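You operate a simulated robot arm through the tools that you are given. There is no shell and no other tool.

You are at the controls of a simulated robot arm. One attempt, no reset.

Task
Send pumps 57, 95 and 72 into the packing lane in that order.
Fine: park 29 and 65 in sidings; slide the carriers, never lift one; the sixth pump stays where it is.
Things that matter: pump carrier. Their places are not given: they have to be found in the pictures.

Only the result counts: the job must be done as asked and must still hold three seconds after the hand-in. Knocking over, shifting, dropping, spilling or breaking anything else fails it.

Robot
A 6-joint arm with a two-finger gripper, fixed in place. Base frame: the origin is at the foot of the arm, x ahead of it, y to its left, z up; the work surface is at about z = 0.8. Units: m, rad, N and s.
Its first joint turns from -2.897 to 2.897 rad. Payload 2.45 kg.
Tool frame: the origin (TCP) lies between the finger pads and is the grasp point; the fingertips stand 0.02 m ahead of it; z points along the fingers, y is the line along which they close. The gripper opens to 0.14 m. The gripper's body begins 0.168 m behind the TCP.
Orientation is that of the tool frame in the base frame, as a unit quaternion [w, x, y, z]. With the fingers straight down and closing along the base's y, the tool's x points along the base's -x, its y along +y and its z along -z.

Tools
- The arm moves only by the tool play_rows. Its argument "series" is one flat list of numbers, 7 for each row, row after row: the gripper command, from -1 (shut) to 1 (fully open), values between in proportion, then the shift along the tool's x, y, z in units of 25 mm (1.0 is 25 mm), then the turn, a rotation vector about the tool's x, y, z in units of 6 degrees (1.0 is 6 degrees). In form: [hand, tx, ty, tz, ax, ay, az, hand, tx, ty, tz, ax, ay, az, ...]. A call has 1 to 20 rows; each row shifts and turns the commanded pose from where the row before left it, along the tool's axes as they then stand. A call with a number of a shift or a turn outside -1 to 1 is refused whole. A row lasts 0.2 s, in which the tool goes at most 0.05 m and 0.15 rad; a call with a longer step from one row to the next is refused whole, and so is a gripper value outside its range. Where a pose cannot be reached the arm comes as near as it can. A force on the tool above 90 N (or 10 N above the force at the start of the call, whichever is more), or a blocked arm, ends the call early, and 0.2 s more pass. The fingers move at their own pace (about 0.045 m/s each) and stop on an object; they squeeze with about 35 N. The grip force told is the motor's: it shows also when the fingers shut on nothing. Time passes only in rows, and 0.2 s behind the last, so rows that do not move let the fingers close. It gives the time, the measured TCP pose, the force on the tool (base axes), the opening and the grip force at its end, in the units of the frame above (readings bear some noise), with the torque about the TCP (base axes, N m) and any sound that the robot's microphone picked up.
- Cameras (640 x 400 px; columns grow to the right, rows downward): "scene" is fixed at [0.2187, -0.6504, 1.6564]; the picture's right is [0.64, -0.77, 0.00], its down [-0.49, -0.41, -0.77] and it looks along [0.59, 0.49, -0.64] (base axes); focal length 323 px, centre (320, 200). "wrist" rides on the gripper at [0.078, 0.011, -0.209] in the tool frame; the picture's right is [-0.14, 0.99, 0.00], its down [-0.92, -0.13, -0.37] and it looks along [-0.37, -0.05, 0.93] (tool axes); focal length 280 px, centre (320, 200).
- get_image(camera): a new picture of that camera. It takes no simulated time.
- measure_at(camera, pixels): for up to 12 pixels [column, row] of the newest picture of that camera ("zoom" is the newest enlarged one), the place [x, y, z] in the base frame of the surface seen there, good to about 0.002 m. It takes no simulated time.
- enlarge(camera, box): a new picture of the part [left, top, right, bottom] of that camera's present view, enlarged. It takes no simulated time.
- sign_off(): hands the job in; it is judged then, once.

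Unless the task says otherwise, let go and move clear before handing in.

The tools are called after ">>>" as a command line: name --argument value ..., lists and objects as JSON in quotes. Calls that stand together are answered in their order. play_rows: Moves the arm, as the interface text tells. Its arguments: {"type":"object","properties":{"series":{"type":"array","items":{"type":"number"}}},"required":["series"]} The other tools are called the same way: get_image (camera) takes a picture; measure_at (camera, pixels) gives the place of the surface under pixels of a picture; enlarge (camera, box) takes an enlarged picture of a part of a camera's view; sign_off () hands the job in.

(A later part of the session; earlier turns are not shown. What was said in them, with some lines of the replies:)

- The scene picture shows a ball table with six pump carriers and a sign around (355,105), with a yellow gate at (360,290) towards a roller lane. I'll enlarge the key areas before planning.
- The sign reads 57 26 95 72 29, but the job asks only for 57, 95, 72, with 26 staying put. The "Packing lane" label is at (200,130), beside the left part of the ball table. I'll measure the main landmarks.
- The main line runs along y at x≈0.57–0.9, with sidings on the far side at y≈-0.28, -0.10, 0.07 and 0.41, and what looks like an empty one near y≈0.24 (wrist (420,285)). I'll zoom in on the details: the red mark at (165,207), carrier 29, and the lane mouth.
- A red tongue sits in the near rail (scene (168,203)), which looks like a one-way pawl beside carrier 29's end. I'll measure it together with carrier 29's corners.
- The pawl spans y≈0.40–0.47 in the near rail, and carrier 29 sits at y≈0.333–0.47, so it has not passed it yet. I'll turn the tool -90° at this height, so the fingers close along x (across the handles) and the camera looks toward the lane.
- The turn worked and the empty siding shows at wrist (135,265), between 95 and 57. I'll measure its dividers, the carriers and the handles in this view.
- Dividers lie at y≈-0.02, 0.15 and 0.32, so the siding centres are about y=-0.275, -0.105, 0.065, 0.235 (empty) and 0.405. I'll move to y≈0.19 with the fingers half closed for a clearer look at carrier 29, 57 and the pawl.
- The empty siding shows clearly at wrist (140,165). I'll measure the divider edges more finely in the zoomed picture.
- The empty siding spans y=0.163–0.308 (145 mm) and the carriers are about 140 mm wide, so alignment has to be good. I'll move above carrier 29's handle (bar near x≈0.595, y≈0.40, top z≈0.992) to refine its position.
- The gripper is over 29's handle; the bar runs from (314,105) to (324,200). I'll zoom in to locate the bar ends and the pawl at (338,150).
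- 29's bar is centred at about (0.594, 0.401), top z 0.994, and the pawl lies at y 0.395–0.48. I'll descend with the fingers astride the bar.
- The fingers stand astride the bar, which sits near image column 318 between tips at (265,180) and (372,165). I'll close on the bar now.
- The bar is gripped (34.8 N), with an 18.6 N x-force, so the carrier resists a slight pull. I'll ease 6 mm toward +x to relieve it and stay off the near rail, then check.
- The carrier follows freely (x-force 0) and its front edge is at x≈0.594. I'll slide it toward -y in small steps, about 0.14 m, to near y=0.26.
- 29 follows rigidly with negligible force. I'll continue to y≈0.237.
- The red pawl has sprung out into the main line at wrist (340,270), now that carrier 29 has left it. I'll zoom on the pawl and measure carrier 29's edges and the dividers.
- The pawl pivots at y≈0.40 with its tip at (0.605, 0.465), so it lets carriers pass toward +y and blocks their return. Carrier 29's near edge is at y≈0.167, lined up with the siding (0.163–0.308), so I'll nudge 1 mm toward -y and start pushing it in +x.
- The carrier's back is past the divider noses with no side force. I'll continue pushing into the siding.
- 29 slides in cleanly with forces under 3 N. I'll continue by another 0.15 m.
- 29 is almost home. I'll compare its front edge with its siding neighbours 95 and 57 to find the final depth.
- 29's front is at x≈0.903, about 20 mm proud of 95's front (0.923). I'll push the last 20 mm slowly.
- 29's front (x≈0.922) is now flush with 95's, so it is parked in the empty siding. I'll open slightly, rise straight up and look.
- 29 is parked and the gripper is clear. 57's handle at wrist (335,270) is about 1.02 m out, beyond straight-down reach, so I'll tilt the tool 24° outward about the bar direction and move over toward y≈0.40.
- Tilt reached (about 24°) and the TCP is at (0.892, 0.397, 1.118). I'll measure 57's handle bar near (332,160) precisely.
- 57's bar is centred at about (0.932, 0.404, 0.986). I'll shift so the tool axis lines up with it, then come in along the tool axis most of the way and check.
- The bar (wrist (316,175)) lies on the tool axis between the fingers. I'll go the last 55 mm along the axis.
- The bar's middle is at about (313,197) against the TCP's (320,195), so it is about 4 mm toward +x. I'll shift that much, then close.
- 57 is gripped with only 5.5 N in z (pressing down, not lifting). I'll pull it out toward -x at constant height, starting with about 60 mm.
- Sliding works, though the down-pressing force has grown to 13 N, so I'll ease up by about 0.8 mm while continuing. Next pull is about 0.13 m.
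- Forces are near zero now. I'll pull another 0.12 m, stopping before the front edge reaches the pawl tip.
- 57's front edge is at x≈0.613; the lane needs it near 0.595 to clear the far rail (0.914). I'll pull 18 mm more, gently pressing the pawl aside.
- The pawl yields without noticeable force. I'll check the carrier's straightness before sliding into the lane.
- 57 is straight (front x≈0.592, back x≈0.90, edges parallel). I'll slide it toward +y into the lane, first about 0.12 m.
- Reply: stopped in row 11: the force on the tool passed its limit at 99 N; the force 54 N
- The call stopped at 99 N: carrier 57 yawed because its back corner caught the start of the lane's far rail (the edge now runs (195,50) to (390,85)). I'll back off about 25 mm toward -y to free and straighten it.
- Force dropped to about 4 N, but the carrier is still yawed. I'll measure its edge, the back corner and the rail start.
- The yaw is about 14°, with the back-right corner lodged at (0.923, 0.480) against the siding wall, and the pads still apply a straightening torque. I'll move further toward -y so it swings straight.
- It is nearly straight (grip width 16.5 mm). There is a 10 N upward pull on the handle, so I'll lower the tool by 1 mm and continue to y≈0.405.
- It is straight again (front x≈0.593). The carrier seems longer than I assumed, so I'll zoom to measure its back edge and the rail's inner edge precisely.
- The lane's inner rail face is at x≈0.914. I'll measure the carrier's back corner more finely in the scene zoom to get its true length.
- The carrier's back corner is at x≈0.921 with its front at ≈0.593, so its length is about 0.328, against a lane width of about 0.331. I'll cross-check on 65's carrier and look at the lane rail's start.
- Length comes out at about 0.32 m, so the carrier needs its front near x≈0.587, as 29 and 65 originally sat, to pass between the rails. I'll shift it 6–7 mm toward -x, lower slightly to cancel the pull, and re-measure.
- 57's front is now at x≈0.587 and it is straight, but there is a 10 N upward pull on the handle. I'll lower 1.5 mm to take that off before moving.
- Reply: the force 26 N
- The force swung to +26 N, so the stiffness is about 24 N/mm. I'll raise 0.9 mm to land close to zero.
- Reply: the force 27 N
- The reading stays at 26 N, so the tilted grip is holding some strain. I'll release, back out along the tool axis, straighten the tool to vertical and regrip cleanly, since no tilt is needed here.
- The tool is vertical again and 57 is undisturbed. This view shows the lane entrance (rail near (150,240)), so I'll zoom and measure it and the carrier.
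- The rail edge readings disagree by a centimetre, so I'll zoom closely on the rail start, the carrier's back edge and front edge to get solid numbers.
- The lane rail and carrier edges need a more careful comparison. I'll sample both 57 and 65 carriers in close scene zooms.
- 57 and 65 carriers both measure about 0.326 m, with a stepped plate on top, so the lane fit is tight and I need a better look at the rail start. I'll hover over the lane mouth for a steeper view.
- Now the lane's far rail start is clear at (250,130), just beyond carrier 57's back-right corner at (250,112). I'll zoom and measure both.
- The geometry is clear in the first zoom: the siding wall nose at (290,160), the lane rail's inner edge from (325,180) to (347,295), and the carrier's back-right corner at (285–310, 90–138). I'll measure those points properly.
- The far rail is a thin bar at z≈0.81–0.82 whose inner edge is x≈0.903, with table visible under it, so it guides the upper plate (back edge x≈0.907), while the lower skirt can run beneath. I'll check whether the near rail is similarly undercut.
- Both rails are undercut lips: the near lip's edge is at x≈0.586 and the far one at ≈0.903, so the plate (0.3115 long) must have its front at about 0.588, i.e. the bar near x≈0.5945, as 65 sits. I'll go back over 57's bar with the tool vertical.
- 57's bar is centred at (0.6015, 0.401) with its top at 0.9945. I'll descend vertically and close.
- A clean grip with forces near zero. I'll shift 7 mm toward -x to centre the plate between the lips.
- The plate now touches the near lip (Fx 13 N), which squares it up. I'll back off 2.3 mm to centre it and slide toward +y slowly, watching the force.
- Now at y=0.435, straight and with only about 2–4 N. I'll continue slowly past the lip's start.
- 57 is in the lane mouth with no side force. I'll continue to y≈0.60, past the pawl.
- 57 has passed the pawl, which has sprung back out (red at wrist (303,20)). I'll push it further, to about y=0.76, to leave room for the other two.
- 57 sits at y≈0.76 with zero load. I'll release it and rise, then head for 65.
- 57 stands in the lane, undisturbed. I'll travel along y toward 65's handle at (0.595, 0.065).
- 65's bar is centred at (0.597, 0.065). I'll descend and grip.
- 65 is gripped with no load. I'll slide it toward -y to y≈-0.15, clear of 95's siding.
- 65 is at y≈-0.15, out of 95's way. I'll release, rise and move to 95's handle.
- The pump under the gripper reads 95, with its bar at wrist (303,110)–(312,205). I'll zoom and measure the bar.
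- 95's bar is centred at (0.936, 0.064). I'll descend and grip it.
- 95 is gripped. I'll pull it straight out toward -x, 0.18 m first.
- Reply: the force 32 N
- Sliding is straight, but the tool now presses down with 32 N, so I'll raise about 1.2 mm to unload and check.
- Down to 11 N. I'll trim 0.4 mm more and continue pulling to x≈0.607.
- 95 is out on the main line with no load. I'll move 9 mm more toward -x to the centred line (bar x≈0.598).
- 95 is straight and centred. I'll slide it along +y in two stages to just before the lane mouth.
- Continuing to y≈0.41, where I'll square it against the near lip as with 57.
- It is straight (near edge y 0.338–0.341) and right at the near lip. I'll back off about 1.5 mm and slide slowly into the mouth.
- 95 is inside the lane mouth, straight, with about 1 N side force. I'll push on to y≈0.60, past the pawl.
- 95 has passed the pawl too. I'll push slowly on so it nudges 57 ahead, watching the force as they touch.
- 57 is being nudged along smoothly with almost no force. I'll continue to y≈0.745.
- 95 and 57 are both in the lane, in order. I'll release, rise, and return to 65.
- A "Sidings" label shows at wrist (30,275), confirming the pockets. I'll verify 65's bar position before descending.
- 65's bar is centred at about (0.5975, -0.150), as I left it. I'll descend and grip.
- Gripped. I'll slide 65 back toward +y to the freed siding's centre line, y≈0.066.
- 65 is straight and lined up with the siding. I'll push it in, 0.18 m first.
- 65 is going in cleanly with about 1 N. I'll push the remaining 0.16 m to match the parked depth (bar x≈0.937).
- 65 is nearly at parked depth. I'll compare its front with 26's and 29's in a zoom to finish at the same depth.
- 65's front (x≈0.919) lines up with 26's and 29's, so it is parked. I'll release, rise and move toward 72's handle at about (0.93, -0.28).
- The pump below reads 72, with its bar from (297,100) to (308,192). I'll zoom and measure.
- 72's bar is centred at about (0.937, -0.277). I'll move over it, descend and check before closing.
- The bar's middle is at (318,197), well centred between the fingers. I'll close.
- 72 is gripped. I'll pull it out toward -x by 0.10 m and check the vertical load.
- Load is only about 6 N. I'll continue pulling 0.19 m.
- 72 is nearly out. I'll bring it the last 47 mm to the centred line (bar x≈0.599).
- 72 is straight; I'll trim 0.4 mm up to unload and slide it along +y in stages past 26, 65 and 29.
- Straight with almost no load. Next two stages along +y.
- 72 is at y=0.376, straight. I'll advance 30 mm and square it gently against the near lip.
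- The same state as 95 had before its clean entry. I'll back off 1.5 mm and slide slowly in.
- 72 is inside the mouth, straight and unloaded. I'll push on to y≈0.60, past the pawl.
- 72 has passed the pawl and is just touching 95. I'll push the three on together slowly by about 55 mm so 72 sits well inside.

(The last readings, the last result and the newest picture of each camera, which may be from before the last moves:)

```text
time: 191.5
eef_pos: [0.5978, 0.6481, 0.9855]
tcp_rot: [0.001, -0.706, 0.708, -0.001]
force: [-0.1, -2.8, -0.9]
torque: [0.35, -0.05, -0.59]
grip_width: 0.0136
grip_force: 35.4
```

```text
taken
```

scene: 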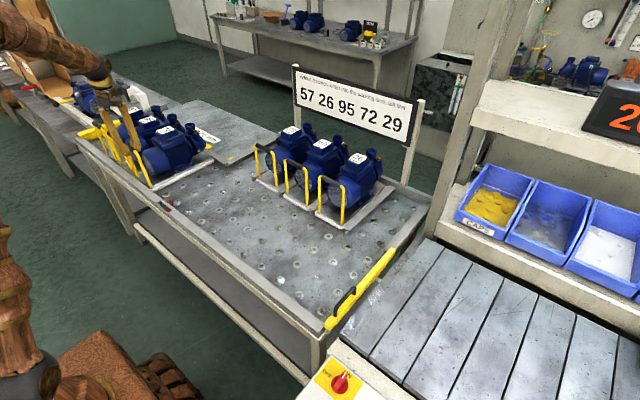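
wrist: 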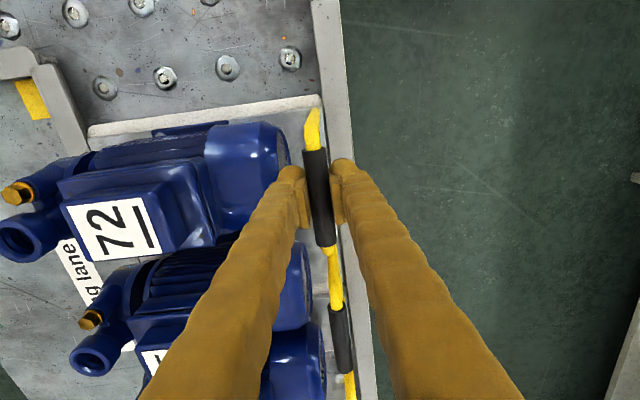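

All three are in the lane with only about 3 N of contact. I'll release, rise and move clear for a final inspection.

>>> play_rows --series '[-0.35, 0, 0, 0, 0, 0, 0, -0.35, 0, 0, 0, 0, 0, 0, -0.35, 0, 0, 0, 0, 0, 0, -0.35, 0, 0, -0.4, 0, 0, 0, -0.35, 0, 0, -0.8, 0, 0, 0, -0.35, 0, 0, -1, 0, 0, 0, -0.35, 0, 0, -1, 0, 0, 0, -0.35, 0, 0, -1, 0, 0, 0, -0.35, 0, 0, -1, 0, 0, 0, -0.35, 0, 0, -1, 0, 0, 0, -0.35, 0, 0, -1, 0, 0, 0, -0.35, 0, 0, -1, 0, 0, 0, -0.35, 0, 0, 0, 0, 0, 0]'

>>> get_image --camera "wrist"

>>> get_image --camera "scene"

>>> enlarge --camera "scene" --box '[240, 110, 440, 240]'

>>> enlarge --camera "scene" --box '[70, 80, 240, 200]'

```text
time: 194.3
eef_pos: [0.5981, 0.6486, 1.1909]
tcp_rot: [0.001, -0.706, 0.708, -0.001]
force: [-0.5, -0.3, -0.6]
torque: [0.0, 0.01, 0.0]
grip_width: 0.0456
grip_force: 0.0
```

```text
taken
```

wrist: 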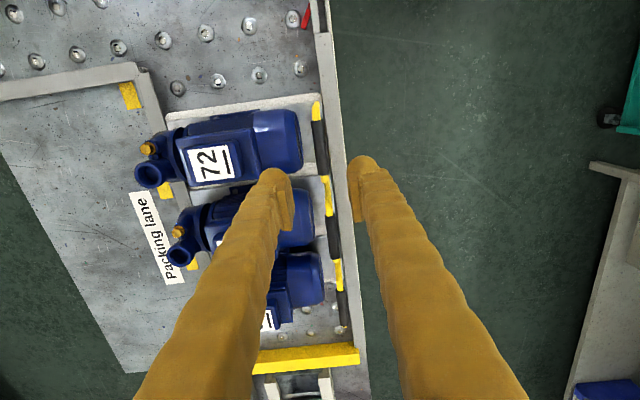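

```text
taken
```

scene: 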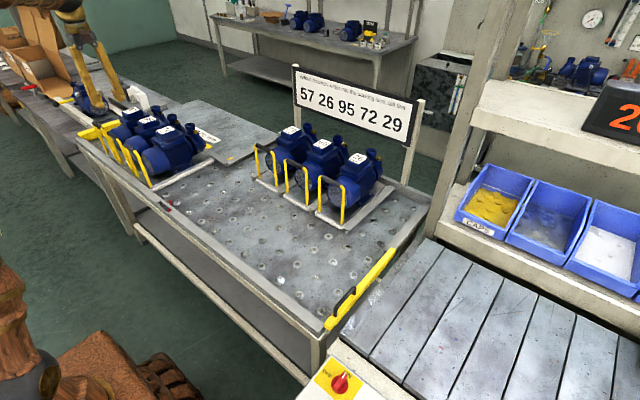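

```text
3.08 times, centred on (340, 175) of scene
```

zoom: 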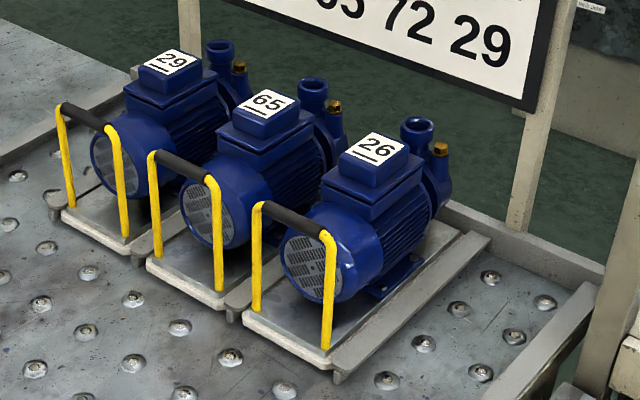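

```text
3.33 times, centred on (155, 140) of scene
```

zoom: 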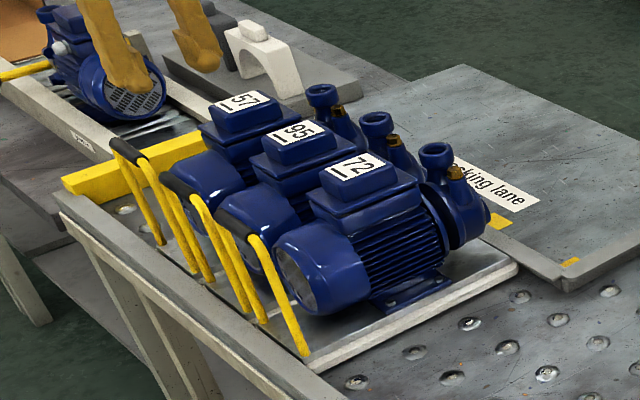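

The final pictures show 57 deepest in the lane, then 95, then 72, all past the sprung pawl at wrist (306,15). 29 and 65 sit flush in sidings beside the untouched 26, and the gripper is open and well clear, so I'm handing in.

>>> sign_off

```text
The job is handed in.
```

The job is handed in: the last pictures show pumps 57, 95 and 72 in the packing lane in that order, with 57 deepest. All three are past the one-way catch at the lane mouth.

- **Parked pumps:** 29 is in the siding that was empty, and 65 is in the siding 95 came out of. Both sit level with 26 next to them.
- **Sixth pump:** 26 was not touched.
- **Jam on the first try:** 57 twisted and jammed at the lane mouth when I first pushed it in, and the arm stopped at 99 N. I backed it out, straightened it and took a fresh grip, and it then went in cleanly. Nothing else was hit.
- **Lifting:** I saw no carrier leave the table. While I was freeing 57, though, the gripper pulled up on its handle with about 10 N for a moment.

The gripper was open and well above the pumps at hand-in.
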